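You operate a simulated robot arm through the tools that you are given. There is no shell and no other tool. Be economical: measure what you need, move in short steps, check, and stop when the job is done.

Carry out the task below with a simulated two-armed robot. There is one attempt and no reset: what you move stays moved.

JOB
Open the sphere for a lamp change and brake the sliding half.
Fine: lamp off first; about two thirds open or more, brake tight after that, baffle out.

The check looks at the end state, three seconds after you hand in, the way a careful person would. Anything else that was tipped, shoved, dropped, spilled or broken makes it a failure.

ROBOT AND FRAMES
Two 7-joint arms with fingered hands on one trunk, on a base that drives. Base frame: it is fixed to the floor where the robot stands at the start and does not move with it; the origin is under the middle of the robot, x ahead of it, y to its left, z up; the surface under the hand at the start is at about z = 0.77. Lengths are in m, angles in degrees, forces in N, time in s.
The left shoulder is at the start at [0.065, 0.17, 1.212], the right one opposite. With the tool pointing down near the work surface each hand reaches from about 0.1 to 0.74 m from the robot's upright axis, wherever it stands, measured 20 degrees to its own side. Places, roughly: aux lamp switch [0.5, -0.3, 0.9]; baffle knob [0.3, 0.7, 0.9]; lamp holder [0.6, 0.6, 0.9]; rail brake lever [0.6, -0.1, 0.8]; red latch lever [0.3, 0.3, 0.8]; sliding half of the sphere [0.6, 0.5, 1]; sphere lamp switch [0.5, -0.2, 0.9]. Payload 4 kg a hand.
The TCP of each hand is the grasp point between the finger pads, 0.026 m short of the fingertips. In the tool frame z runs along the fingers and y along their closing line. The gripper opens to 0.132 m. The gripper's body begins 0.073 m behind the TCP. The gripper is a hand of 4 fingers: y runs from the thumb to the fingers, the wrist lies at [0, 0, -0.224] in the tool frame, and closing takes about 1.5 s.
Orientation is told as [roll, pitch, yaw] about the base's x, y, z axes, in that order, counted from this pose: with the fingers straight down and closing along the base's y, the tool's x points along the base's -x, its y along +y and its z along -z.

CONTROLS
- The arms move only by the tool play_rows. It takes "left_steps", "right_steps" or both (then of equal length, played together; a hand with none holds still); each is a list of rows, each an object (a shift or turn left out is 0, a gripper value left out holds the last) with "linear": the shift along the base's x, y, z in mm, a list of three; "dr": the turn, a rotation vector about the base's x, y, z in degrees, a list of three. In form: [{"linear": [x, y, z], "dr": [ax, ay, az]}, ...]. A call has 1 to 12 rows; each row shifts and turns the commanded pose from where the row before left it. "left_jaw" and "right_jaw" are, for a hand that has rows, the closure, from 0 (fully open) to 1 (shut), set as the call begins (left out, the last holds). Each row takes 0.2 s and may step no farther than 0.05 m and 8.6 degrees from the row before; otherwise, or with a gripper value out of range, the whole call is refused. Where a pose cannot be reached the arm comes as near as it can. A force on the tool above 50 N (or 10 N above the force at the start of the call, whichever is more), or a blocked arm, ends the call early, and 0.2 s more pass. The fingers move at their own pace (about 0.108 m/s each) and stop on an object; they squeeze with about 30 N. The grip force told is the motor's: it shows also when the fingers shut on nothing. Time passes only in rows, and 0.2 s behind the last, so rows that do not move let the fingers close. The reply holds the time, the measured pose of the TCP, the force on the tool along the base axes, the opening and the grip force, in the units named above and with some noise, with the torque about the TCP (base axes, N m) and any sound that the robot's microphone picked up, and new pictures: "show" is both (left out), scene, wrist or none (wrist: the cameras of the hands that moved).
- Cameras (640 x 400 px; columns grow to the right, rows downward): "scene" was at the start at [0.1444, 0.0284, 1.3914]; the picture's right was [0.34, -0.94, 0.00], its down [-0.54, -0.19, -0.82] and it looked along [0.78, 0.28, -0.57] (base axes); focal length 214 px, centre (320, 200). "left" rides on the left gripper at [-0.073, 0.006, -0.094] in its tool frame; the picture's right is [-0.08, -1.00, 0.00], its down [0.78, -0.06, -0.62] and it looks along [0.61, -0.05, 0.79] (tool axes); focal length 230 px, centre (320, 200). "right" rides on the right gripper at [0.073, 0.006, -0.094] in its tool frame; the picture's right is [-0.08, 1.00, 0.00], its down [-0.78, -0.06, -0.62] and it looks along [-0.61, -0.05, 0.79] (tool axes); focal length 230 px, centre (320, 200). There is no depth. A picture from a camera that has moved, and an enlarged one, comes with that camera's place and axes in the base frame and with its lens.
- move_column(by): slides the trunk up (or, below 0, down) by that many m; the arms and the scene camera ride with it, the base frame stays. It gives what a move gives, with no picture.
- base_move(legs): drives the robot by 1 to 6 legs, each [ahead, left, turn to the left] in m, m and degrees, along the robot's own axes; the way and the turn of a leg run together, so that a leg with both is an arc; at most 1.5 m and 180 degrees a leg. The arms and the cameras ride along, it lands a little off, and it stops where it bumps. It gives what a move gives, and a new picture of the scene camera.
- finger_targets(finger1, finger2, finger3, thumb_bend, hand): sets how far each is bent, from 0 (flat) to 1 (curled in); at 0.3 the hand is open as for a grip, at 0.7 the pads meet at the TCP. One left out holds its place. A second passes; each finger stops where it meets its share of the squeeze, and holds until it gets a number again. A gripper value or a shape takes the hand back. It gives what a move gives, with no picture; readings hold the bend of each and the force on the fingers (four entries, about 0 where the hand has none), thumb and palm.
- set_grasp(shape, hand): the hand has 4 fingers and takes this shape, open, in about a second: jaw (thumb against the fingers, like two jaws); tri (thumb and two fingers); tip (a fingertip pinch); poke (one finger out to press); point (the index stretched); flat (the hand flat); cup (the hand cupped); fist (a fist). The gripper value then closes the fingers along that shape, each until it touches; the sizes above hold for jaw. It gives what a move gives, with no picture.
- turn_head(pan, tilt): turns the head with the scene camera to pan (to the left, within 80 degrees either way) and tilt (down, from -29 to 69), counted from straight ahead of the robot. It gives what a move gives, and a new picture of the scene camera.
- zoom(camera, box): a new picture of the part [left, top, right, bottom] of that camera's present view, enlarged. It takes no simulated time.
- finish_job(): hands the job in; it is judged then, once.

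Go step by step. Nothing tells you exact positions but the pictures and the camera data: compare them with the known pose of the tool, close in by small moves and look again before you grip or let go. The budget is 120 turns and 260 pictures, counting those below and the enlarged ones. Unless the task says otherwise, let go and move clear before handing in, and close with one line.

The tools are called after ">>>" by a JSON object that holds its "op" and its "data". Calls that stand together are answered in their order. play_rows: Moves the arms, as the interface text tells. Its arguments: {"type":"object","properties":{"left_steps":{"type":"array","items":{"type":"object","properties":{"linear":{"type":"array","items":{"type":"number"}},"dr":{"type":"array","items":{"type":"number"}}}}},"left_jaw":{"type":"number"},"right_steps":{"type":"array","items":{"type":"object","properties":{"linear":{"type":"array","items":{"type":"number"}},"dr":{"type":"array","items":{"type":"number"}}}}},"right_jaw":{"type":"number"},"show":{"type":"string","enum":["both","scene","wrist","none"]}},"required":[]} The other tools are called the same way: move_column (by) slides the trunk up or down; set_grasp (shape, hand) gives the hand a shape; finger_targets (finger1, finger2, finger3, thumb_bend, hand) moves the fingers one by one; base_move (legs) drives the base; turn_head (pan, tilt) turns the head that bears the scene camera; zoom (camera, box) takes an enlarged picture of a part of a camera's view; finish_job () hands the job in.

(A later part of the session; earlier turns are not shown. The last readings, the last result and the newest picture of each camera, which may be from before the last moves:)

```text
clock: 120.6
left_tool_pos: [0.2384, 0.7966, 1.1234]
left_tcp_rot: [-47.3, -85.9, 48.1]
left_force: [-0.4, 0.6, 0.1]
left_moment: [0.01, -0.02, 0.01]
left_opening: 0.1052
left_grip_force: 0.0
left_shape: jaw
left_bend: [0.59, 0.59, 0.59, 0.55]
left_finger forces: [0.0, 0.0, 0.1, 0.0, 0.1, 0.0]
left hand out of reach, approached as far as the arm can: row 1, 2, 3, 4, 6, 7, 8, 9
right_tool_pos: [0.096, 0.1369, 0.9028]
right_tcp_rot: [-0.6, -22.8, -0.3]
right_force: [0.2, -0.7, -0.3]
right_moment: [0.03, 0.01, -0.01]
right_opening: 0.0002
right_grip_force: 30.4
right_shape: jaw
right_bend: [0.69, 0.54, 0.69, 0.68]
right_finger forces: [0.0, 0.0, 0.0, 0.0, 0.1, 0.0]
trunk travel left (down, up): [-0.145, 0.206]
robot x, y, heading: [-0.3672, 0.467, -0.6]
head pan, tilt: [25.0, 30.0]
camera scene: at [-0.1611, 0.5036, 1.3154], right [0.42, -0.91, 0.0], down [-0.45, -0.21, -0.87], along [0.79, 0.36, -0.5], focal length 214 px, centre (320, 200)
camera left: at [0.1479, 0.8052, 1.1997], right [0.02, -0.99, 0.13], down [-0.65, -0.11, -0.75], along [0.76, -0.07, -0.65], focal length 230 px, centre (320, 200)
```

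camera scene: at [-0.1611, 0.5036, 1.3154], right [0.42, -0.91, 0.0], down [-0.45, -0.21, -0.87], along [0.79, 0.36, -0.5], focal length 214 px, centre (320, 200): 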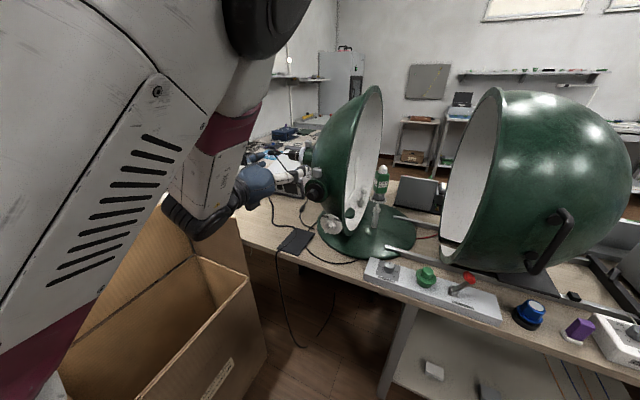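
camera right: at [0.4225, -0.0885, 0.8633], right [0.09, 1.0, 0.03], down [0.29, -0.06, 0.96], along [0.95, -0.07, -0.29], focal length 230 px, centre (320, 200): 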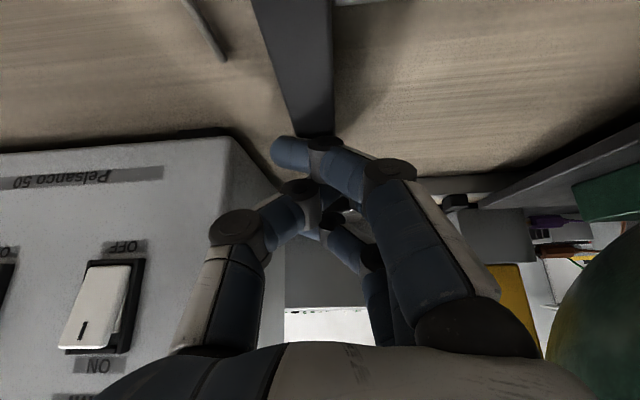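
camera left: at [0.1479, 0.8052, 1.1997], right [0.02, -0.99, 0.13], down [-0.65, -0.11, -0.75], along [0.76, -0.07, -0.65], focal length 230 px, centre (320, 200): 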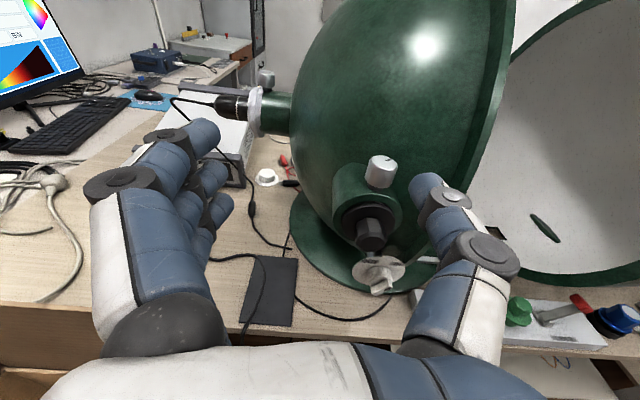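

The hand now points forward and I see the knob. Drive the base back a further 10 cm for elbow room, then lower and centre on the knob.

>>> {"op": "base_move", "data": {"legs": [[-0.1, 0, 0]]}}

>>> {"op": "play_rows", "data": {"left_steps": [{"linear": [5, -20, -25]}, {"linear": [5, -20, -30]}, {"linear": [5, -20, -30]}, {"linear": [5, -20, -30]}, {"linear": [5, -15, -30]}, {"linear": [5, -10, -25]}, {"linear": [5, 0, -15]}]}}

```text
clock: 121.8
left_tool_pos: [0.14, 0.7952, 1.1255]
left_tcp_rot: [-54.5, -86.1, 55.3]
left_force: [-0.6, 0.9, -0.2]
left_moment: [0.01, 0.0, -0.01]
left_opening: 0.1054
left_grip_force: 0.1
left_shape: jaw
left_bend: [0.59, 0.59, 0.59, 0.55]
left_finger forces: [0.0, 0.1, 0.1, 0.0, 0.1, 0.0]
right_tool_pos: [-0.0026, 0.1374, 0.9031]
right_tcp_rot: [-0.7, -22.8, -0.4]
right_force: [0.1, 0.4, 0.3]
right_moment: [-0.01, 0.01, 0.01]
right_opening: 0.0
right_grip_force: 30.6
right_shape: jaw
right_bend: [0.69, 0.54, 0.69, 0.68]
right_finger forces: [0.0, 0.0, 0.1, 0.0, 0.1, 0.0]
trunk travel left (down, up): [-0.145, 0.206]
robot x, y, heading: [-0.46, 0.468, -0.4]
head pan, tilt: [25.0, 30.0]
camera scene: at [-0.2601, 0.5044, 1.3155], right [0.42, -0.91, 0.0], down [-0.45, -0.21, -0.87], along [0.79, 0.36, -0.5], focal length 214 px, centre (320, 200)
```

scene: 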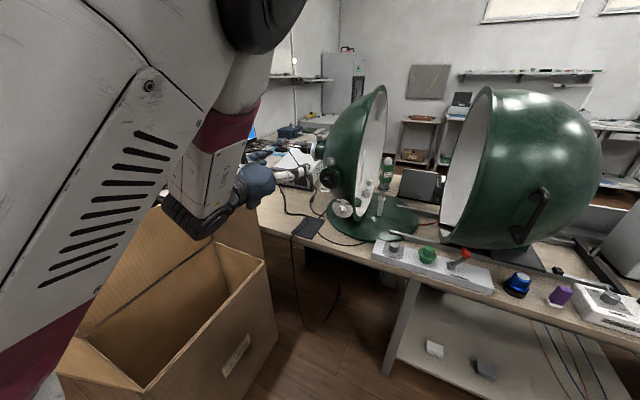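

```text
clock: 123.4
left_tool_pos: [0.1408, 0.788, 1.1241]
left_tcp_rot: [-48.0, -85.6, 48.6]
left_force: [-0.7, 0.7, 0.2]
left_moment: [0.0, 0.01, 0.01]
left_opening: 0.1056
left_grip_force: 0.0
left_shape: jaw
left_bend: [0.59, 0.59, 0.59, 0.55]
left_finger forces: [0.1, 0.1, 0.0, 0.0, 0.0, 0.0]
left hand out of reach, approached as far as the arm can: row 1, 2, 3, 4, 5, 6, 7
right_tool_pos: [-0.002, 0.1383, 0.9026]
right_tcp_rot: [-0.7, -22.8, -0.5]
right_force: [0.5, 0.1, 0.0]
right_moment: [-0.02, 0.0, 0.01]
right_opening: 0.0
right_grip_force: 30.1
right_shape: jaw
right_bend: [0.69, 0.54, 0.69, 0.68]
right_finger forces: [0.1, 0.0, 0.0, 0.0, 0.0, 0.0]
trunk travel left (down, up): [-0.145, 0.206]
robot x, y, heading: [-0.4612, 0.4674, -0.5]
head pan, tilt: [25.0, 30.0]
camera scene: at [-0.2593, 0.5047, 1.3154], right [0.42, -0.91, 0.0], down [-0.45, -0.21, -0.87], along [0.79, 0.36, -0.5], focal length 214 px, centre (320, 200)
camera left: at [0.0512, 0.7973, 1.2012], right [0.02, -0.99, 0.13], down [-0.66, -0.11, -0.75], along [0.76, -0.08, -0.65], focal length 230 px, centre (320, 200)
```

scene: 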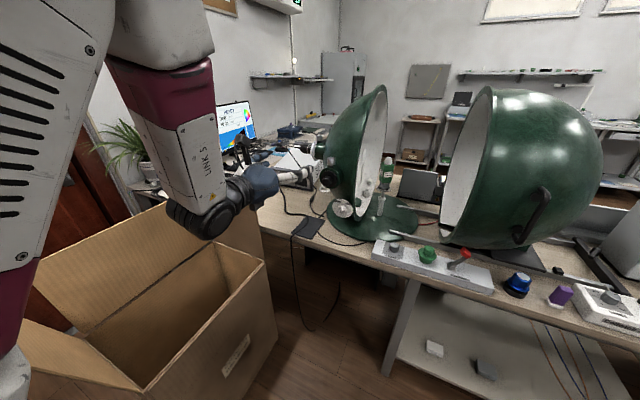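
left: 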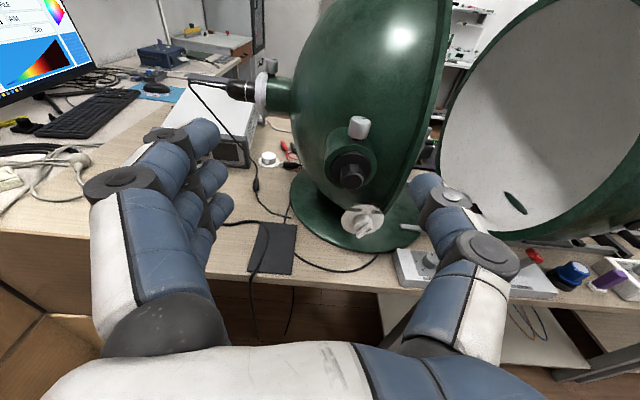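

Blocked at this retracted spot; I'll try lowering the hand while reaching further forward.

>>> {"op": "play_rows", "data": {"left_steps": [{"linear": [25, 0, 0]}, {"linear": [25, 0, 0]}, {"linear": [0, -15, -20]}, {"linear": [0, -15, -20]}, {"linear": [0, -15, -20]}, {"linear": [0, -15, -20]}], "show": "wrist"}}

```text
clock: 124.8
left_tool_pos: [0.141, 0.7879, 1.1241]
left_tcp_rot: [-47.9, -85.6, 48.8]
left_force: [0.0, 0.7, 0.5]
left_moment: [0.0, -0.02, -0.02]
left_opening: 0.1056
left_grip_force: 0.1
left_shape: jaw
left_bend: [0.59, 0.59, 0.59, 0.55]
left_finger forces: [0.0, 0.0, 0.0, 0.1, 0.0, 0.1]
left hand out of reach, approached as far as the arm can: row 1, 2, 3, 4, 5, 6
right_tool_pos: [-0.002, 0.1381, 0.9028]
right_tcp_rot: [-0.8, -22.9, -0.3]
right_force: [0.1, 0.8, 0.2]
right_moment: [-0.02, 0.0, -0.03]
right_opening: 0.0
right_grip_force: 30.3
right_shape: jaw
right_bend: [0.69, 0.54, 0.69, 0.68]
right_finger forces: [0.0, 0.0, 0.1, 0.0, 0.0, 0.0]
trunk travel left (down, up): [-0.145, 0.206]
robot x, y, heading: [-0.4618, 0.4717, -0.5]
head pan, tilt: [25.0, 30.0]
camera left: at [0.0512, 0.7971, 1.2013], right [0.02, -0.99, 0.13], down [-0.65, -0.11, -0.75], along [0.76, -0.08, -0.65], focal length 230 px, centre (320, 200)
```

left: 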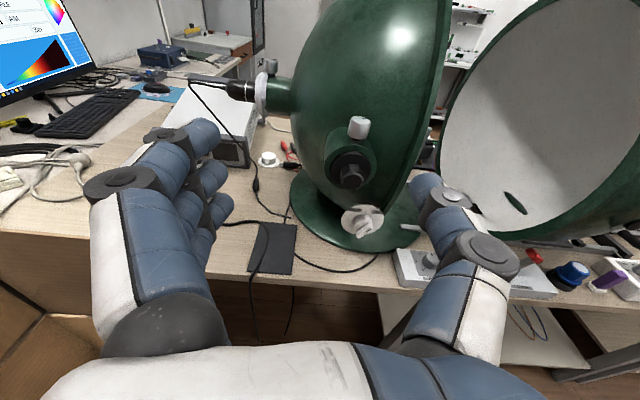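

The horizontal pose is at a wrist limit. Instead I'll use a 45° tilted hand and push the pointer ridge's upper end toward +y with the straight thumb. First re-tilt the hand and open the jaws.

>>> {"op": "play_rows", "data": {"left_steps": [{"linear": [0, 0, 0], "dr": [0, 8, 0]}, {"linear": [0, 0, 0], "dr": [0, 8, 0]}, {"linear": [0, 0, 0], "dr": [0, 8, 0]}, {"linear": [0, 0, 0], "dr": [0, 8, 0]}, {"linear": [0, 0, 0], "dr": [0, 8, 0]}], "left_jaw": 0, "show": "none"}}

>>> {"op": "base_move", "data": {"legs": [[0.12, 0, 0]]}}

```text
clock: 126.0
left_tool_pos: [0.1465, 0.8082, 1.1098]
left_tcp_rot: [-8.5, -47.3, 10.5]
left_force: [0.6, -0.3, -0.6]
left_moment: [0.04, 0.02, 0.03]
left_opening: 0.1321
left_grip_force: 0.0
left_shape: jaw
left_bend: [0.3, 0.3, 0.3, 0.3]
left_finger forces: [0.0, 0.0, 0.0, 0.0, 0.0, 0.0]
left hand out of reach, approached as far as the arm can: row 3, 4
right_tool_pos: [-0.0025, 0.1384, 0.903]
right_tcp_rot: [-0.7, -22.9, -0.3]
right_force: [0.7, -0.9, -0.5]
right_moment: [0.02, -0.01, -0.02]
right_opening: 0.0
right_grip_force: 29.5
right_shape: jaw
right_bend: [0.69, 0.54, 0.69, 0.68]
right_finger forces: [0.0, 0.0, 0.0, 0.0, 0.1, 0.0]
trunk travel left (down, up): [-0.145, 0.206]
robot x, y, heading: [-0.4611, 0.4687, -0.1]
head pan, tilt: [25.0, 30.0]
```

```text
clock: 127.2
left_tool_pos: [0.2589, 0.8112, 1.105]
left_tcp_rot: [-8.3, -46.9, 10.6]
left_force: [-0.1, -0.2, -0.2]
left_moment: [0.0, -0.01, -0.04]
left_opening: 0.1317
left_grip_force: 0.0
left_shape: jaw
left_bend: [0.3, 0.3, 0.3, 0.3]
left_finger forces: [0.0, 0.0, 0.0, 0.0, 0.0, 0.1]
right_tool_pos: [0.114, 0.1398, 0.9021]
right_tcp_rot: [-0.8, -22.7, -0.2]
right_force: [-0.2, -0.5, -0.4]
right_moment: [0.01, 0.05, 0.06]
right_opening: 0.0001
right_grip_force: 29.8
right_shape: jaw
right_bend: [0.69, 0.54, 0.69, 0.68]
right_finger forces: [0.0, 0.1, 0.1, 0.1, 0.0, 0.0]
trunk travel left (down, up): [-0.145, 0.206]
robot x, y, heading: [-0.3462, 0.4709, -0.6]
head pan, tilt: [25.0, 30.0]
camera scene: at [-0.1446, 0.5071, 1.3227], right [0.44, -0.9, 0.0], down [-0.39, -0.19, -0.9], along [0.81, 0.4, -0.43], focal length 214 px, centre (320, 200)
```

scene: 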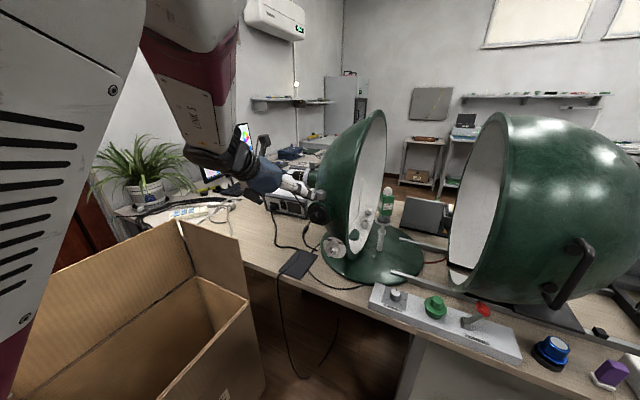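

Back off slightly from the port plug, straighten orientation, and lower toward the knob.

>>> {"op": "play_rows", "data": {"left_steps": [{"linear": [-25, 0, 0], "dr": [2, 0, -2]}, {"linear": [-20, -5, -15], "dr": [2, 0, -2]}, {"linear": [0, -15, -25], "dr": [2, 0, -3]}, {"linear": [0, -15, -30], "dr": [2, 0, -3]}, {"linear": [0, -15, -30]}, {"linear": [0, -15, -25]}]}}

```text
clock: 128.6
left_tool_pos: [0.2107, 0.7558, 0.9858]
left_tcp_rot: [-1.7, -48.2, -2.0]
left_force: [0.2, 0.4, 0.1]
left_moment: [-0.01, 0.0, 0.0]
left_opening: 0.1318
left_grip_force: 0.0
left_shape: jaw
left_bend: [0.3, 0.3, 0.3, 0.3]
left_finger forces: [0.1, 0.0, 0.0, 0.1, 0.1, 0.0]
right_tool_pos: [0.112, 0.1388, 0.902]
right_tcp_rot: [-0.6, -22.7, -0.2]
right_force: [-0.2, 0.4, 0.6]
right_moment: [0.03, 0.01, 0.02]
right_opening: 0.0
right_grip_force: 30.0
right_shape: jaw
right_bend: [0.69, 0.54, 0.69, 0.68]
right_finger forces: [0.0, 0.0, 0.0, 0.1, 0.0, 0.0]
trunk travel left (down, up): [-0.145, 0.206]
robot x, y, heading: [-0.3497, 0.4666, -0.5]
head pan, tilt: [25.0, 30.0]
camera scene: at [-0.146, 0.5045, 1.3154], right [0.42, -0.91, 0.0], down [-0.45, -0.21, -0.87], along [0.79, 0.36, -0.5], focal length 214 px, centre (320, 200)
camera left: at [0.1906, 0.7655, 1.1018], right [-0.01, -1.0, 0.08], down [-0.98, -0.01, -0.17], along [0.17, -0.08, -0.98], focal length 230 px, centre (320, 200)
```

scene: 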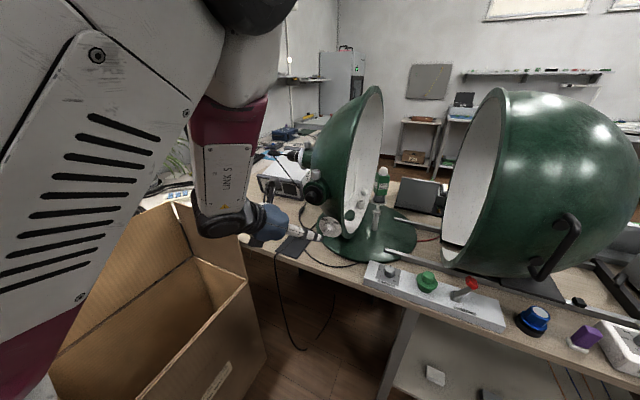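
left: 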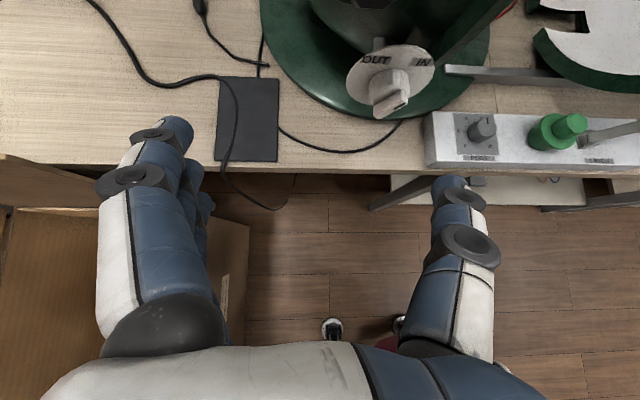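

>>> {"op": "zoom", "data": {"camera": "left", "box": [340, 30, 440, 130]}}

```text
4.00 times, centred on (390, 80) of left
camera zoom: at [0.1906, 0.7655, 1.1018], right [-0.01, -1.0, 0.08], down [-0.98, -0.01, -0.17], along [0.17, -0.08, -0.98], focal length 920 px, centre (40, 680)
```

zoom: 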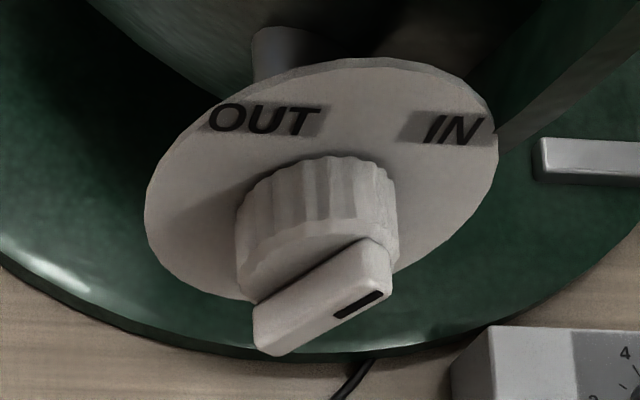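

Now the ridge is clear: its marked end points at IN (right, ~30° up); OUT is ~30° left of vertical. I'll turn it counter‑clockwise by pressing its left end down with the thumb. Position the thumb above the left end.

>>> {"op": "play_rows", "data": {"left_steps": [{"linear": [5, 16, 0], "dr": [2.3, 0, 0.5]}, {"linear": [10, 16, 0], "dr": [2.3, 0, 0.5]}, {"linear": [15, 0, 0]}, {"linear": [15, 0, -3]}]}}

>>> {"op": "zoom", "data": {"camera": "left", "box": [380, 70, 500, 200]}}

```text
clock: 129.6
left_tool_pos: [0.2547, 0.7892, 0.9767]
left_tcp_rot: [5.5, -47.5, -6.1]
left_force: [-0.3, -0.2, -1.3]
left_moment: [-0.03, 0.01, 0.02]
left_opening: 0.1319
left_grip_force: 0.1
left_shape: jaw
left_bend: [0.3, 0.3, 0.3, 0.3]
left_finger forces: [0.0, 0.0, 0.1, 0.1, 0.0, 0.0]
right_tool_pos: [0.1128, 0.138, 0.9021]
right_tcp_rot: [-0.7, -22.7, -0.2]
right_force: [-0.7, 0.0, 0.8]
right_moment: [0.01, 0.04, 0.0]
right_opening: 0.0002
right_grip_force: 30.0
right_shape: jaw
right_bend: [0.69, 0.54, 0.69, 0.68]
right_finger forces: [0.0, 0.0, 0.1, 0.0, 0.0, 0.0]
trunk travel left (down, up): [-0.145, 0.206]
robot x, y, heading: [-0.3523, 0.4693, -0.1]
head pan, tilt: [25.0, 30.0]
camera scene: at [-0.1457, 0.5048, 1.3153], right [0.42, -0.91, 0.0], down [-0.45, -0.21, -0.87], along [0.79, 0.36, -0.5], focal length 214 px, centre (320, 200)
camera left: at [0.235, 0.7885, 1.0943], right [0.02, -1.0, -0.01], down [-0.99, -0.02, -0.17], along [0.17, 0.01, -0.99], focal length 230 px, centre (320, 200)
```

scene: 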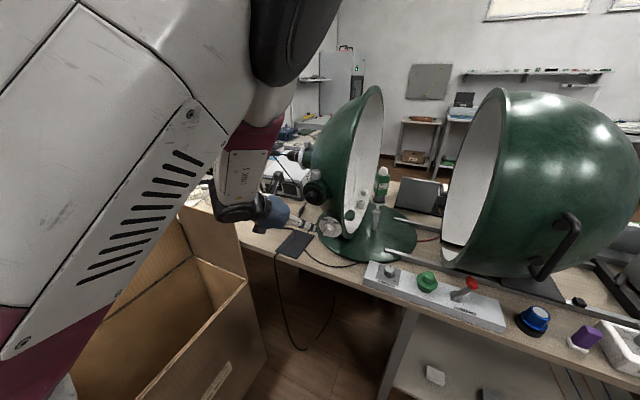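
left: 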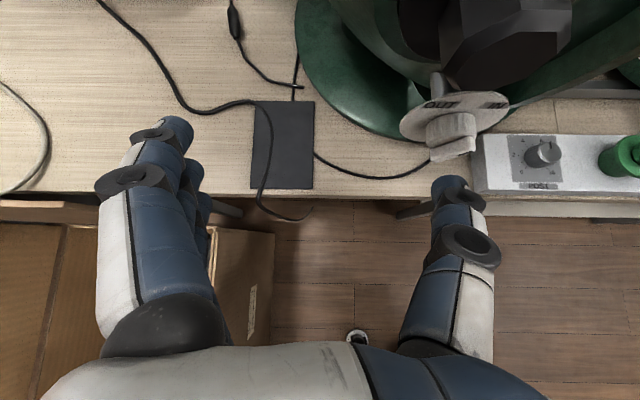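

```text
3.08 times, centred on (440, 135) of left
camera zoom: at [0.235, 0.7885, 1.0943], right [0.02, -1.0, -0.01], down [-0.99, -0.02, -0.17], along [0.17, 0.01, -0.99], focal length 708 px, centre (-49, 400)
```

zoom: 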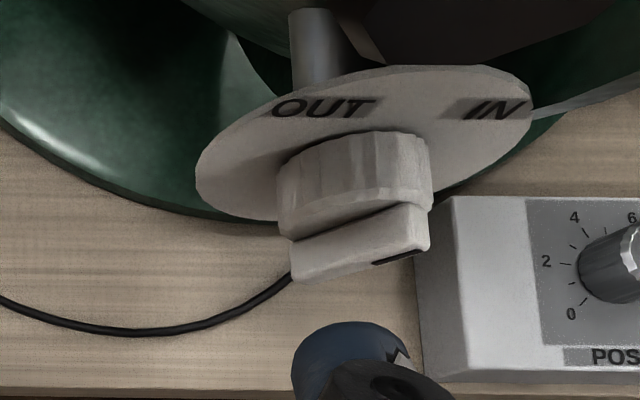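

Triangulation puts the ridge at about (0.30, 0.684→0.70, 0.945→0.912), i.e. ~50° slanted. I'll put the thumb left of its lower end (below the axis) and push it toward -y.

>>> {"op": "play_rows", "data": {"left_steps": [{"linear": [-4, 11, -15]}, {"linear": [0, 0, -15]}, {"linear": [0, 0, -14]}, {"linear": [12, 0, 0]}, {"linear": [11, 0, 0]}], "show": "wrist"}}

>>> {"op": "zoom", "data": {"camera": "left", "box": [400, 90, 520, 220]}}

```text
clock: 130.8
left_tool_pos: [0.2772, 0.799, 0.9366]
left_tcp_rot: [7.6, -47.3, -8.2]
left_force: [0.2, 0.4, 0.7]
left_moment: [0.04, -0.02, 0.02]
left_opening: 0.1316
left_grip_force: 0.0
left_shape: jaw
left_bend: [0.3, 0.3, 0.3, 0.3]
left_finger forces: [0.0, 0.0, 0.0, 0.1, 0.0, 0.1]
right_tool_pos: [0.1121, 0.1383, 0.9029]
right_tcp_rot: [-0.7, -22.7, -0.1]
right_force: [0.2, -0.2, 0.4]
right_moment: [-0.01, 0.01, 0.02]
right_opening: 0.0
right_grip_force: 29.7
right_shape: jaw
right_bend: [0.69, 0.54, 0.69, 0.68]
right_finger forces: [0.1, 0.0, 0.0, 0.0, 0.0, 0.1]
trunk travel left (down, up): [-0.145, 0.206]
robot x, y, heading: [-0.3519, 0.4643, -0.4]
head pan, tilt: [25.0, 30.0]
camera left: at [0.2568, 0.7966, 1.0541], right [0.01, -1.0, -0.03], down [-0.99, 0.0, -0.17], along [0.17, 0.03, -0.99], focal length 230 px, centre (320, 200)
```

left: 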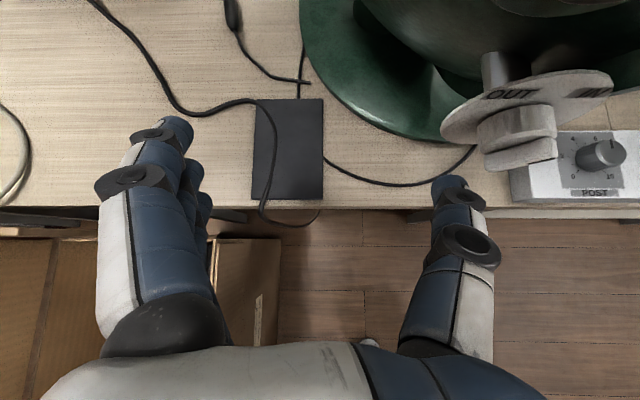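

```text
3.08 times, centred on (460, 155) of left
camera zoom: at [0.2568, 0.7966, 1.0541], right [0.01, -1.0, -0.03], down [-0.99, 0.0, -0.17], along [0.17, 0.03, -0.99], focal length 708 px, centre (-111, 338)
```

zoom: 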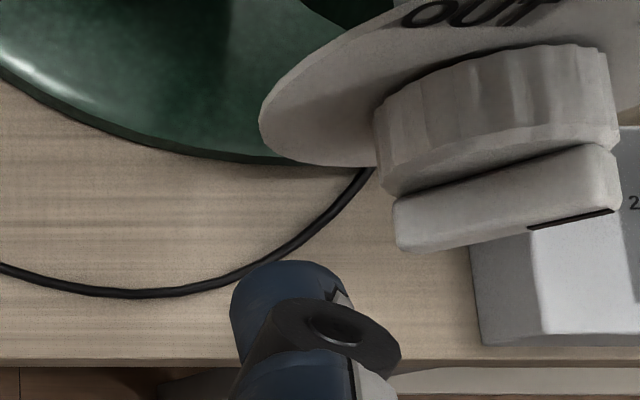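

Thumb is left of the ridge's lower end; advance 4 mm and push toward -y.

>>> {"op": "play_rows", "data": {"left_steps": [{"linear": [4, -4, 0]}, {"linear": [0, -6, 0]}, {"linear": [0, -6, 0]}, {"linear": [0, -5, 0]}, {"linear": [0, -5, 0]}], "show": "none"}}

>>> {"op": "zoom", "data": {"camera": "left", "box": [390, 60, 530, 220]}}

```text
clock: 132.0
left_tool_pos: [0.2758, 0.7839, 0.9259]
left_tcp_rot: [6.3, -46.2, -5.9]
left_force: [-0.4, -0.1, -0.3]
left_moment: [-0.01, -0.01, -0.04]
left_opening: 0.1315
left_grip_force: 0.0
left_shape: jaw
left_bend: [0.3, 0.3, 0.3, 0.3]
left_finger forces: [0.0, 0.0, 0.1, 0.0, 0.0, 0.1]
right_tool_pos: [0.1128, 0.1393, 0.9037]
right_tcp_rot: [-0.7, -22.7, -0.2]
right_force: [-0.6, 0.3, -0.6]
right_moment: [0.02, 0.02, 0.03]
right_opening: 0.0
right_grip_force: 29.8
right_shape: jaw
right_bend: [0.69, 0.54, 0.69, 0.68]
right_finger forces: [0.0, 0.0, 0.1, 0.0, 0.1, 0.1]
trunk travel left (down, up): [-0.145, 0.206]
robot x, y, heading: [-0.3484, 0.4708, -0.1]
head pan, tilt: [25.0, 30.0]
```

```text
2.50 times, centred on (460, 140) of left
camera zoom: at [0.2575, 0.7822, 1.0437], right [0.03, -1.0, -0.02], down [-0.99, -0.03, -0.15], along [0.15, 0.02, -0.99], focal length 575 px, centre (-30, 350)
```

zoom: 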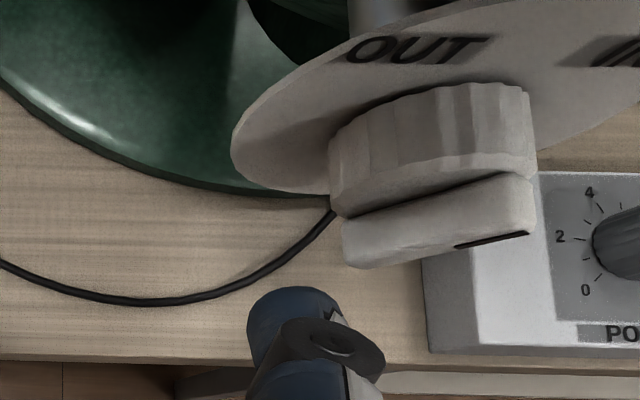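

The hand didn't follow exactly (10 mm low). Check the scene for arm contact with something.

>>> {"op": "turn_head", "data": {"pan": 40, "tilt": 45}}

```text
clock: 132.7
left_tool_pos: [0.2766, 0.782, 0.9297]
left_tcp_rot: [5.9, -46.7, -5.9]
left_force: [0.2, -0.3, 1.2]
left_moment: [0.02, -0.01, 0.06]
left_opening: 0.1318
left_grip_force: 0.1
left_shape: jaw
left_bend: [0.3, 0.3, 0.3, 0.3]
left_finger forces: [0.0, 0.1, 0.1, 0.1, 0.1, 0.1]
right_tool_pos: [0.1129, 0.1393, 0.9022]
right_tcp_rot: [-0.7, -22.8, -0.2]
right_force: [0.3, 0.8, 0.0]
right_moment: [0.02, -0.02, 0.01]
right_opening: 0.0001
right_grip_force: 30.1
right_shape: jaw
right_bend: [0.69, 0.54, 0.69, 0.68]
right_finger forces: [0.1, 0.0, 0.0, 0.1, 0.0, 0.0]
trunk travel left (down, up): [-0.145, 0.206]
robot x, y, heading: [-0.3486, 0.4675, -0.2]
head pan, tilt: [40.0, 45.0]
camera scene: at [-0.1657, 0.5187, 1.2928], right [0.64, -0.77, 0.0], down [-0.54, -0.45, -0.71], along [0.54, 0.45, -0.71], focal length 214 px, centre (320, 200)
```

scene: 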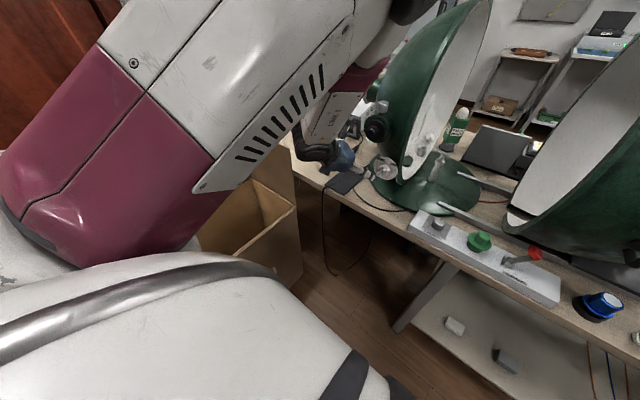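

The head was likely touching the left upper arm. Turn the head away and continue using the wrist camera.

>>> {"op": "turn_head", "data": {"pan": -30, "tilt": 30}}

>>> {"op": "play_rows", "data": {"left_steps": [{"linear": [0, 0, 0]}], "show": "wrist"}}

```text
clock: 134.2
left_tool_pos: [0.2788, 0.781, 0.933]
left_tcp_rot: [6.0, -47.0, -5.9]
left_force: [0.1, 0.2, -0.3]
left_moment: [0.01, 0.02, 0.0]
left_opening: 0.132
left_grip_force: 0.0
left_shape: jaw
left_bend: [0.3, 0.3, 0.3, 0.3]
left_finger forces: [0.0, 0.0, 0.0, 0.0, 0.0, 0.0]
right_tool_pos: [0.1125, 0.1397, 0.9027]
right_tcp_rot: [-0.6, -22.9, -0.2]
right_force: [0.0, 0.1, -0.4]
right_moment: [0.04, 0.01, 0.02]
right_opening: 0.0
right_grip_force: 30.4
right_shape: jaw
right_bend: [0.69, 0.54, 0.69, 0.68]
right_finger forces: [0.0, 0.0, 0.1, 0.1, 0.0, 0.0]
trunk travel left (down, up): [-0.145, 0.206]
robot x, y, heading: [-0.345, 0.469, -0.1]
head pan, tilt: [-30.0, 30.0]
camera scene: at [-0.1499, 0.4214, 1.3154], right [-0.5, -0.87, 0.0], down [-0.43, 0.25, -0.87], along [0.75, -0.43, -0.5], focal length 214 px, centre (320, 200)
```

scene: 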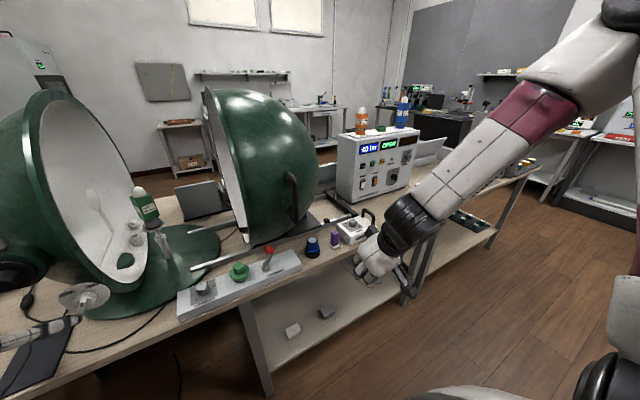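

```text
clock: 134.6
left_tool_pos: [0.278, 0.7801, 0.9332]
left_tcp_rot: [6.0, -46.9, -5.9]
left_force: [0.8, 0.3, -0.1]
left_moment: [0.0, 0.01, -0.04]
left_opening: 0.1319
left_grip_force: 0.0
left_shape: jaw
left_bend: [0.3, 0.3, 0.3, 0.3]
left_finger forces: [0.0, 0.1, 0.1, 0.0, 0.1, 0.0]
right_tool_pos: [0.1133, 0.1398, 0.9023]
right_tcp_rot: [-0.6, -22.8, -0.2]
right_force: [0.1, 0.0, 0.2]
right_moment: [0.03, -0.03, -0.04]
right_opening: 0.0001
right_grip_force: 29.7
right_shape: jaw
right_bend: [0.69, 0.54, 0.69, 0.68]
right_finger forces: [0.1, 0.1, 0.0, 0.0, 0.1, 0.0]
trunk travel left (down, up): [-0.145, 0.206]
robot x, y, heading: [-0.3469, 0.4675, -0.1]
head pan, tilt: [-30.0, 30.0]
camera left: at [0.2586, 0.7796, 1.0492], right [0.03, -1.0, -0.01], down [-0.99, -0.02, -0.16], along [0.16, 0.02, -0.99], focal length 230 px, centre (320, 200)
```

left: 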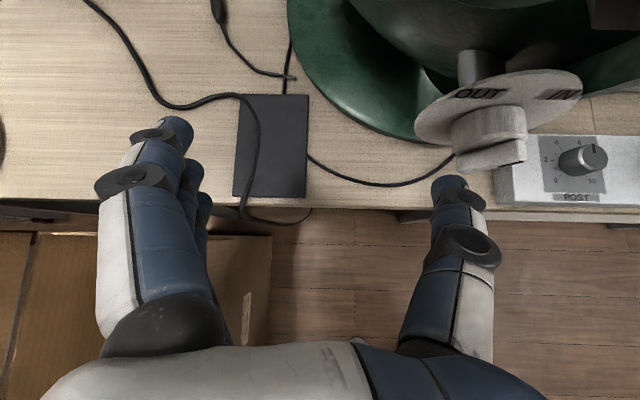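

Tracking is right now. The thumb is ~10 mm too far in front: step left, forward 10 mm, then push -y.

>>> {"op": "play_rows", "data": {"left_steps": [{"linear": [0, 10, 0]}, {"linear": [6, 4, 0]}, {"linear": [5, 0, 0]}], "show": "none"}}

>>> {"op": "zoom", "data": {"camera": "left", "box": [390, 60, 530, 220]}}

```text
clock: 135.3
left_tool_pos: [0.2853, 0.7923, 0.9369]
left_tcp_rot: [7.7, -46.9, -8.4]
left_force: [-35.0, 10.6, -4.2]
left_moment: [0.56, 0.62, -3.28]
left_opening: 0.1321
left_grip_force: 0.0
left_shape: jaw
left_bend: [0.3, 0.3, 0.3, 0.26]
left_finger forces: [0.0, 0.1, 0.1, 0.0, 36.2, 0.1]
right_tool_pos: [0.1098, 0.1414, 0.9042]
right_tcp_rot: [-0.7, -22.9, -0.1]
right_force: [0.3, 0.8, -0.7]
right_moment: [0.0, 0.0, 0.0]
right_opening: 0.0001
right_grip_force: 29.9
right_shape: jaw
right_bend: [0.69, 0.54, 0.69, 0.68]
right_finger forces: [0.0, 0.0, 0.0, 0.0, 0.0, 0.0]
trunk travel left (down, up): [-0.145, 0.206]
robot x, y, heading: [-0.3486, 0.4691, -0.0]
head pan, tilt: [-30.0, 30.0]
```

```text
2.50 times, centred on (460, 140) of left
camera zoom: at [0.2655, 0.7876, 1.0529], right [0.01, -1.0, -0.04], down [-0.99, 0.0, -0.16], along [0.16, 0.04, -0.99], focal length 575 px, centre (-30, 350)
```

zoom: 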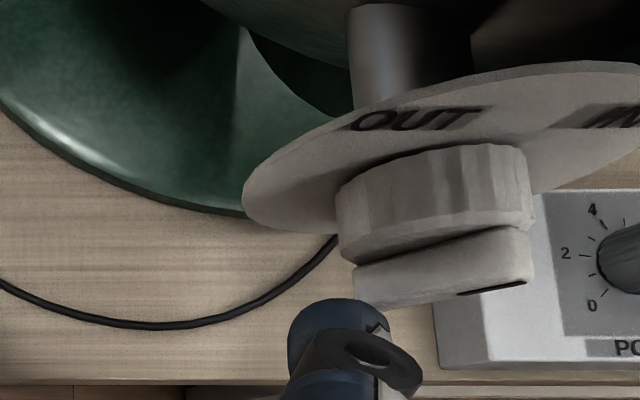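

Thumb is pressing the ridge's front face; back off, go further left, then forward.

>>> {"op": "play_rows", "data": {"left_steps": [{"linear": [-8, 0, 0]}, {"linear": [-4, 12, 0]}, {"linear": [0, 6, 0]}, {"linear": [8, 0, 0]}, {"linear": [8, 0, 0]}], "show": "none"}}

>>> {"op": "zoom", "data": {"camera": "left", "box": [390, 60, 530, 220]}}

```text
clock: 136.6
left_tool_pos: [0.2952, 0.8, 0.9351]
left_tcp_rot: [9.3, -46.7, -10.6]
left_force: [0.1, 0.2, 0.0]
left_moment: [-0.01, 0.02, -0.01]
left_opening: 0.1321
left_grip_force: 0.1
left_shape: jaw
left_bend: [0.3, 0.3, 0.3, 0.3]
left_finger forces: [0.0, 0.0, 0.1, 0.0, 0.0, 0.1]
right_tool_pos: [0.114, 0.1396, 0.903]
right_tcp_rot: [-0.8, -22.9, -0.2]
right_force: [-0.5, -0.8, -0.2]
right_moment: [0.02, -0.02, 0.02]
right_opening: 0.0
right_grip_force: 30.0
right_shape: jaw
right_bend: [0.69, 0.54, 0.69, 0.72]
right_finger forces: [0.0, 0.0, 0.1, 0.0, 0.0, 0.0]
trunk travel left (down, up): [-0.145, 0.206]
robot x, y, heading: [-0.3475, 0.4676, 0.1]
head pan, tilt: [-30.0, 30.0]
```

```text
2.50 times, centred on (460, 140) of left
camera zoom: at [0.2764, 0.7947, 1.0521], right [-0.01, -1.0, -0.05], down [-0.99, 0.02, -0.16], along [0.16, 0.05, -0.99], focal length 575 px, centre (-30, 350)
```

zoom: 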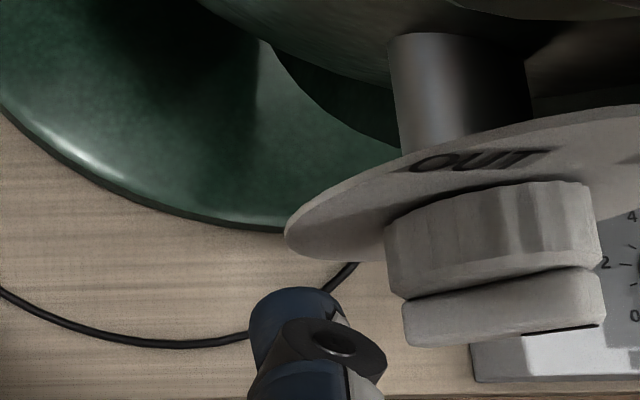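

Now beside the ridge. Push -y.

>>> {"op": "play_rows", "data": {"left_steps": [{"linear": [0, -6, 0]}, {"linear": [0, -6, 0]}, {"linear": [0, -5, 0]}, {"linear": [0, -5, 0]}, {"linear": [0, -5, 0]}], "show": "none"}}

>>> {"op": "zoom", "data": {"camera": "left", "box": [390, 60, 530, 220]}}

```text
clock: 137.8
left_tool_pos: [0.2892, 0.791, 0.9259]
left_tcp_rot: [6.5, -46.3, -5.9]
left_force: [-0.7, -0.2, 0.5]
left_moment: [0.01, 0.03, -0.03]
left_opening: 0.1321
left_grip_force: 0.1
left_shape: jaw
left_bend: [0.3, 0.3, 0.3, 0.3]
left_finger forces: [0.0, 0.0, 0.0, 0.1, 0.1, 0.1]
right_tool_pos: [0.113, 0.1395, 0.9022]
right_tcp_rot: [-0.7, -22.8, -0.2]
right_force: [-0.2, 0.1, 0.2]
right_moment: [-0.02, 0.01, -0.01]
right_opening: 0.0
right_grip_force: 30.2
right_shape: jaw
right_bend: [0.69, 0.54, 0.69, 0.72]
right_finger forces: [0.0, 0.0, 0.0, 0.0, 0.0, 0.0]
trunk travel left (down, up): [-0.145, 0.206]
robot x, y, heading: [-0.35, 0.4713, -0.1]
head pan, tilt: [-30.0, 30.0]
```

```text
2.50 times, centred on (460, 140) of left
camera zoom: at [0.2724, 0.7882, 1.0439], right [0.03, -1.0, -0.02], down [-0.99, -0.03, -0.15], along [0.15, 0.03, -0.99], focal length 575 px, centre (-30, 350)
```

zoom: 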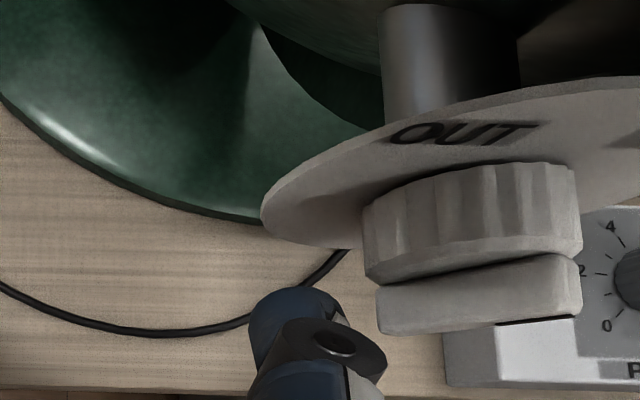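

The arm's raised elbow is bumping my head/torso when moving right. I'll retract the hand, and shift the base to the right so the arm works more outward.

>>> {"op": "play_rows", "data": {"left_steps": [{"linear": [-20, 15, 5]}, {"linear": [-20, 25, 5]}, {"linear": [-20, 30, 5]}, {"linear": [0, 30, 5]}], "show": "none"}}

>>> {"op": "base_move", "data": {"legs": [[0, -0.14, 0]]}}

>>> {"op": "play_rows", "data": {"left_steps": [{"linear": [0, 5, 0]}], "show": "wrist"}}

```text
clock: 138.8
left_tool_pos: [0.2363, 0.8693, 0.953]
left_tcp_rot: [10.1, -46.4, -12.0]
left_force: [0.4, 0.3, -0.2]
left_moment: [-0.02, 0.0, 0.01]
left_opening: 0.132
left_grip_force: 0.1
left_shape: jaw
left_bend: [0.3, 0.3, 0.3, 0.3]
left_finger forces: [0.1, 0.0, 0.0, 0.0, 0.0, 0.0]
right_tool_pos: [0.1133, 0.1382, 0.9035]
right_tcp_rot: [-0.7, -22.8, -0.3]
right_force: [-0.2, -0.2, 0.4]
right_moment: [-0.01, 0.0, -0.02]
right_opening: 0.0003
right_grip_force: 29.7
right_shape: jaw
right_bend: [0.69, 0.54, 0.69, 0.72]
right_finger forces: [0.0, 0.1, 0.0, 0.1, 0.0, 0.0]
trunk travel left (down, up): [-0.145, 0.206]
robot x, y, heading: [-0.3483, 0.4666, -0.0]
head pan, tilt: [-30.0, 30.0]
```

```text
clock: 140.6
left_tool_pos: [0.235, 0.73, 0.9535]
left_tcp_rot: [10.2, -46.4, -11.9]
left_force: [0.4, 0.1, 0.3]
left_moment: [-0.01, 0.01, -0.01]
left_opening: 0.1321
left_grip_force: 0.0
left_shape: jaw
left_bend: [0.3, 0.3, 0.3, 0.3]
left_finger forces: [0.0, 0.0, 0.0, 0.0, 0.0, 0.0]
right_tool_pos: [0.1129, 0.0004, 0.903]
right_tcp_rot: [-0.6, -22.8, -0.2]
right_force: [-0.1, 0.2, -0.3]
right_moment: [-0.05, 0.03, 0.0]
right_opening: 0.0
right_grip_force: 30.5
right_shape: jaw
right_bend: [0.69, 0.54, 0.69, 0.72]
right_finger forces: [0.0, 0.0, 0.0, 0.1, 0.0, 0.0]
trunk travel left (down, up): [-0.145, 0.206]
robot x, y, heading: [-0.3455, 0.3297, -0.1]
head pan, tilt: [-30.0, 30.0]
camera scene: at [-0.1501, 0.2816, 1.3154], right [-0.5, -0.87, 0.0], down [-0.43, 0.25, -0.87], along [0.75, -0.43, -0.5], focal length 214 px, centre (320, 200)
```

scene: 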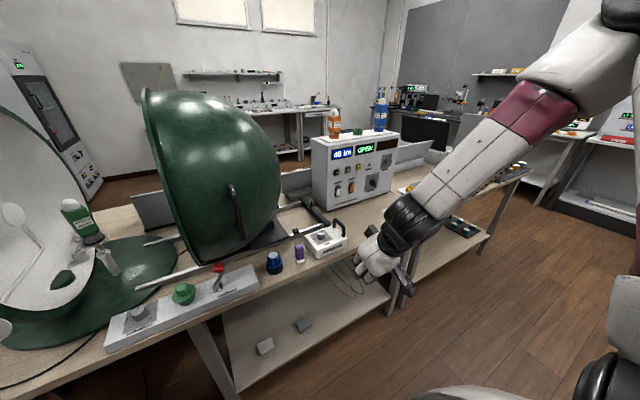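

```text
clock: 141.0
left_tool_pos: [0.2354, 0.7349, 0.9539]
left_tcp_rot: [10.1, -46.4, -11.9]
left_force: [0.6, -0.3, -0.2]
left_moment: [0.0, 0.01, 0.0]
left_opening: 0.1321
left_grip_force: 0.1
left_shape: jaw
left_bend: [0.3, 0.3, 0.3, 0.3]
left_finger forces: [0.0, 0.0, 0.1, 0.0, 0.0, 0.1]
right_tool_pos: [0.1135, 0.0005, 0.9024]
right_tcp_rot: [-0.7, -22.8, -0.1]
right_force: [-0.1, 0.3, 0.4]
right_moment: [0.02, 0.01, 0.02]
right_opening: 0.0002
right_grip_force: 30.1
right_shape: jaw
right_bend: [0.69, 0.54, 0.69, 0.72]
right_finger forces: [0.1, 0.0, 0.0, 0.0, 0.1, 0.0]
trunk travel left (down, up): [-0.145, 0.206]
robot x, y, heading: [-0.35, 0.3286, -0.2]
head pan, tilt: [-30.0, 30.0]
camera left: at [0.216, 0.7285, 1.07], right [-0.03, -1.0, -0.06], down [-0.99, 0.04, -0.16], along [0.16, 0.06, -0.99], focal length 230 px, centre (320, 200)
```

left: 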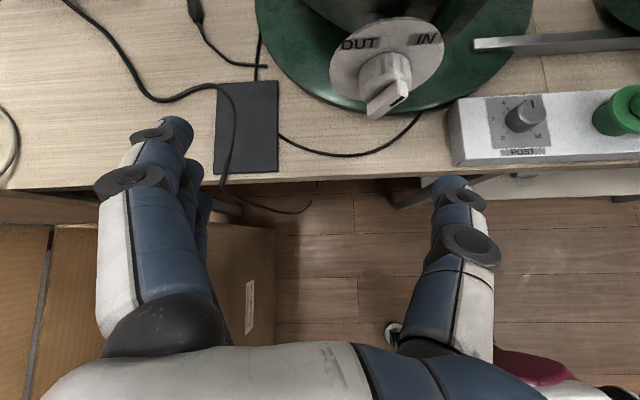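

Good view. Move left of the ridge's lower end, then in, then push right.

>>> {"op": "play_rows", "data": {"left_steps": [{"linear": [0, 25, 0], "dr": [-3, 0, 2]}, {"linear": [5, 25, -5]}, {"linear": [10, 18, -8]}, {"linear": [15, 0, -5]}, {"linear": [15, 0, 0]}, {"linear": [13, 0, 0]}], "show": "none"}}

>>> {"op": "zoom", "data": {"camera": "left", "box": [390, 60, 530, 220]}}

```text
clock: 142.4
left_tool_pos: [0.2939, 0.8027, 0.9338]
left_tcp_rot: [5.8, -46.8, -6.7]
left_force: [0.1, -0.3, 0.1]
left_moment: [-0.01, 0.0, 0.01]
left_opening: 0.1316
left_grip_force: 0.1
left_shape: jaw
left_bend: [0.3, 0.3, 0.3, 0.3]
left_finger forces: [0.1, 0.0, 0.1, 0.0, 0.1, 0.0]
right_tool_pos: [0.1126, 0.0004, 0.9024]
right_tcp_rot: [-0.7, -22.8, -0.2]
right_force: [-0.2, -0.6, -0.2]
right_moment: [-0.03, 0.0, -0.01]
right_opening: 0.0002
right_grip_force: 29.9
right_shape: jaw
right_bend: [0.69, 0.54, 0.69, 0.72]
right_finger forces: [0.0, 0.0, 0.0, 0.1, 0.0, 0.1]
trunk travel left (down, up): [-0.145, 0.206]
robot x, y, heading: [-0.3487, 0.3295, -0.5]
head pan, tilt: [-30.0, 30.0]
```

```text
2.50 times, centred on (460, 140) of left
camera zoom: at [0.2745, 0.8019, 1.0518], right [0.01, -1.0, -0.01], down [-0.99, -0.01, -0.16], along [0.16, 0.01, -0.99], focal length 575 px, centre (-30, 350)
```

zoom: 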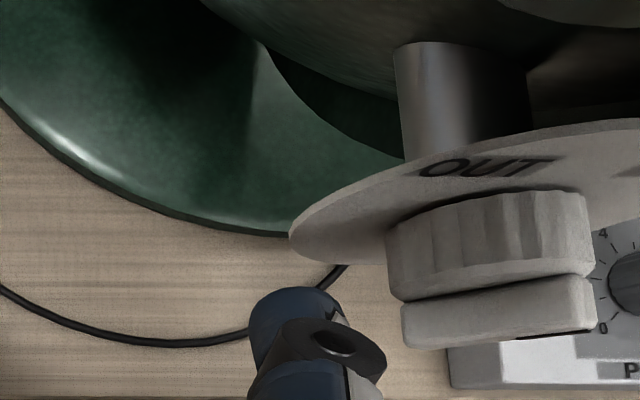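

>>> {"op": "play_rows", "data": {"left_steps": [{"linear": [0, -6, 0]}, {"linear": [0, -6, 0]}, {"linear": [0, -5, 0]}, {"linear": [0, -5, 0]}, {"linear": [0, -5, 0]}], "show": "none"}}

>>> {"op": "zoom", "data": {"camera": "left", "box": [390, 60, 530, 220]}}

```text
clock: 143.6
left_tool_pos: [0.2927, 0.7776, 0.9319]
left_tcp_rot: [5.7, -46.8, -6.5]
left_force: [-6.3, 7.5, -3.7]
left_moment: [0.33, 0.17, -0.34]
left_opening: 0.1313
left_grip_force: 0.0
left_shape: jaw
left_bend: [0.3, 0.3, 0.3, 0.32]
left_finger forces: [0.1, 0.0, 0.1, 0.0, 11.7, 0.1]
right_tool_pos: [0.1123, 0.0008, 0.9026]
right_tcp_rot: [-0.7, -22.7, -0.2]
right_force: [0.3, 0.5, 0.2]
right_moment: [-0.03, 0.0, 0.01]
right_opening: 0.0
right_grip_force: 30.3
right_shape: jaw
right_bend: [0.69, 0.54, 0.69, 0.72]
right_finger forces: [0.1, 0.0, 0.1, 0.0, 0.0, 0.0]
trunk travel left (down, up): [-0.145, 0.206]
robot x, y, heading: [-0.3462, 0.3259, 0.2]
head pan, tilt: [-30.0, 30.0]
```

```text
2.50 times, centred on (460, 140) of left
camera zoom: at [0.273, 0.7776, 1.0498], right [0.01, -1.0, -0.01], down [-0.99, -0.01, -0.16], along [0.16, 0.01, -0.99], focal length 575 px, centre (-30, 350)
```

zoom: 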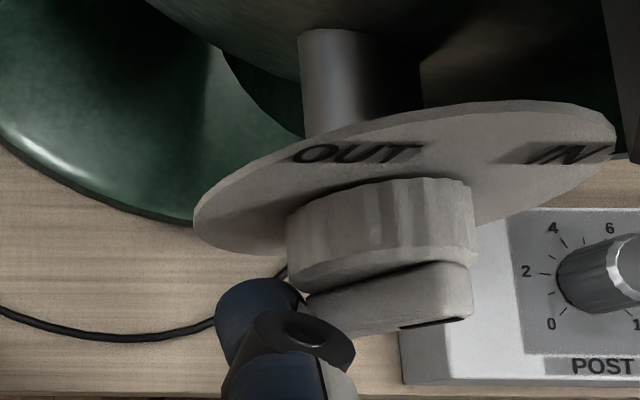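

Contact (12 N). Continue pushing.

>>> {"op": "play_rows", "data": {"left_steps": [{"linear": [0, -4, 0]}, {"linear": [0, -4, 0]}, {"linear": [0, -4, 0]}, {"linear": [0, -4, 0]}], "show": "none"}}

>>> {"op": "zoom", "data": {"camera": "left", "box": [390, 60, 530, 220]}}

```text
clock: 144.6
left_tool_pos: [0.2905, 0.7649, 0.9322]
left_tcp_rot: [5.7, -46.5, -6.5]
left_force: [-19.2, 18.1, -17.2]
left_moment: [1.27, 0.58, -0.95]
left_opening: 0.1307
left_grip_force: 0.1
left_shape: jaw
left_bend: [0.3, 0.3, 0.3, 0.35]
left_finger forces: [0.0, 0.1, 0.1, 0.1, 33.8, 0.0]
right_tool_pos: [0.1127, 0.0019, 0.9033]
right_tcp_rot: [-0.7, -22.8, 0.1]
right_force: [-0.3, -0.2, -0.4]
right_moment: [0.01, -0.04, -0.03]
right_opening: 0.0
right_grip_force: 30.1
right_shape: jaw
right_bend: [0.69, 0.54, 0.69, 0.72]
right_finger forces: [0.0, 0.0, 0.0, 0.1, 0.0, 0.1]
trunk travel left (down, up): [-0.145, 0.206]
robot x, y, heading: [-0.3478, 0.3319, -0.1]
head pan, tilt: [-30.0, 30.0]
```

```text
2.50 times, centred on (460, 140) of left
camera zoom: at [0.2715, 0.7633, 1.0484], right [0.01, -1.0, -0.01], down [-0.99, -0.01, -0.15], along [0.15, 0.01, -0.99], focal length 575 px, centre (-30, 350)
```

zoom: 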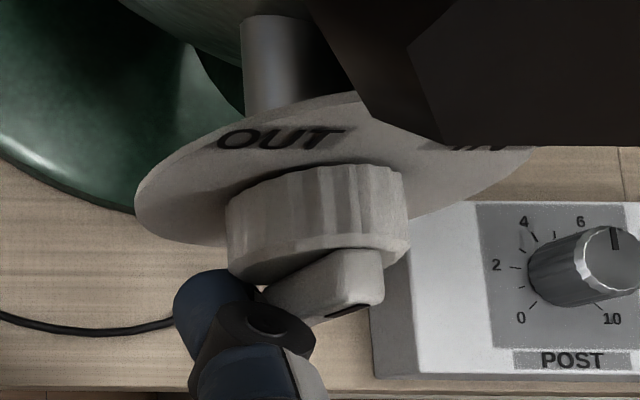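

The ridge is turning. Continue a little more.

>>> {"op": "play_rows", "data": {"left_steps": [{"linear": [0, -4, 0]}, {"linear": [0, -4, 0]}, {"linear": [1, -4, 0]}], "show": "none"}}

>>> {"op": "zoom", "data": {"camera": "left", "box": [380, 60, 520, 220]}}

```text
clock: 145.4
left_tool_pos: [0.2881, 0.7543, 0.931]
left_tcp_rot: [5.8, -46.2, -6.3]
left_force: [-32.1, 27.9, -25.2]
left_moment: [1.65, 0.45, -1.66]
left_opening: 0.131
left_grip_force: 0.0
left_shape: jaw
left_bend: [0.3, 0.3, 0.3, 0.37]
left_finger forces: [0.1, 0.1, 0.1, 0.0, 48.7, 0.0]
right_tool_pos: [0.1129, 0.0025, 0.905]
right_tcp_rot: [-0.9, -22.8, 0.0]
right_force: [0.7, 1.3, 0.2]
right_moment: [0.04, 0.05, -0.02]
right_opening: 0.0
right_grip_force: 30.2
right_shape: jaw
right_bend: [0.69, 0.54, 0.69, 0.72]
right_finger forces: [0.1, 0.0, 0.0, 0.0, 0.1, 0.0]
trunk travel left (down, up): [-0.145, 0.206]
robot x, y, heading: [-0.3464, 0.3299, -0.3]
head pan, tilt: [-30.0, 30.0]
```

```text
2.50 times, centred on (450, 140) of left
camera zoom: at [0.2706, 0.7525, 1.0482], right [0.02, -1.0, -0.01], down [-0.99, -0.01, -0.15], along [0.15, 0.02, -0.99], focal length 575 px, centre (-5, 350)
```

zoom: 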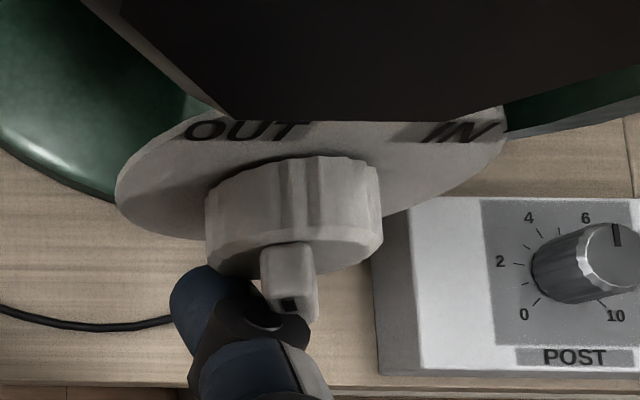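

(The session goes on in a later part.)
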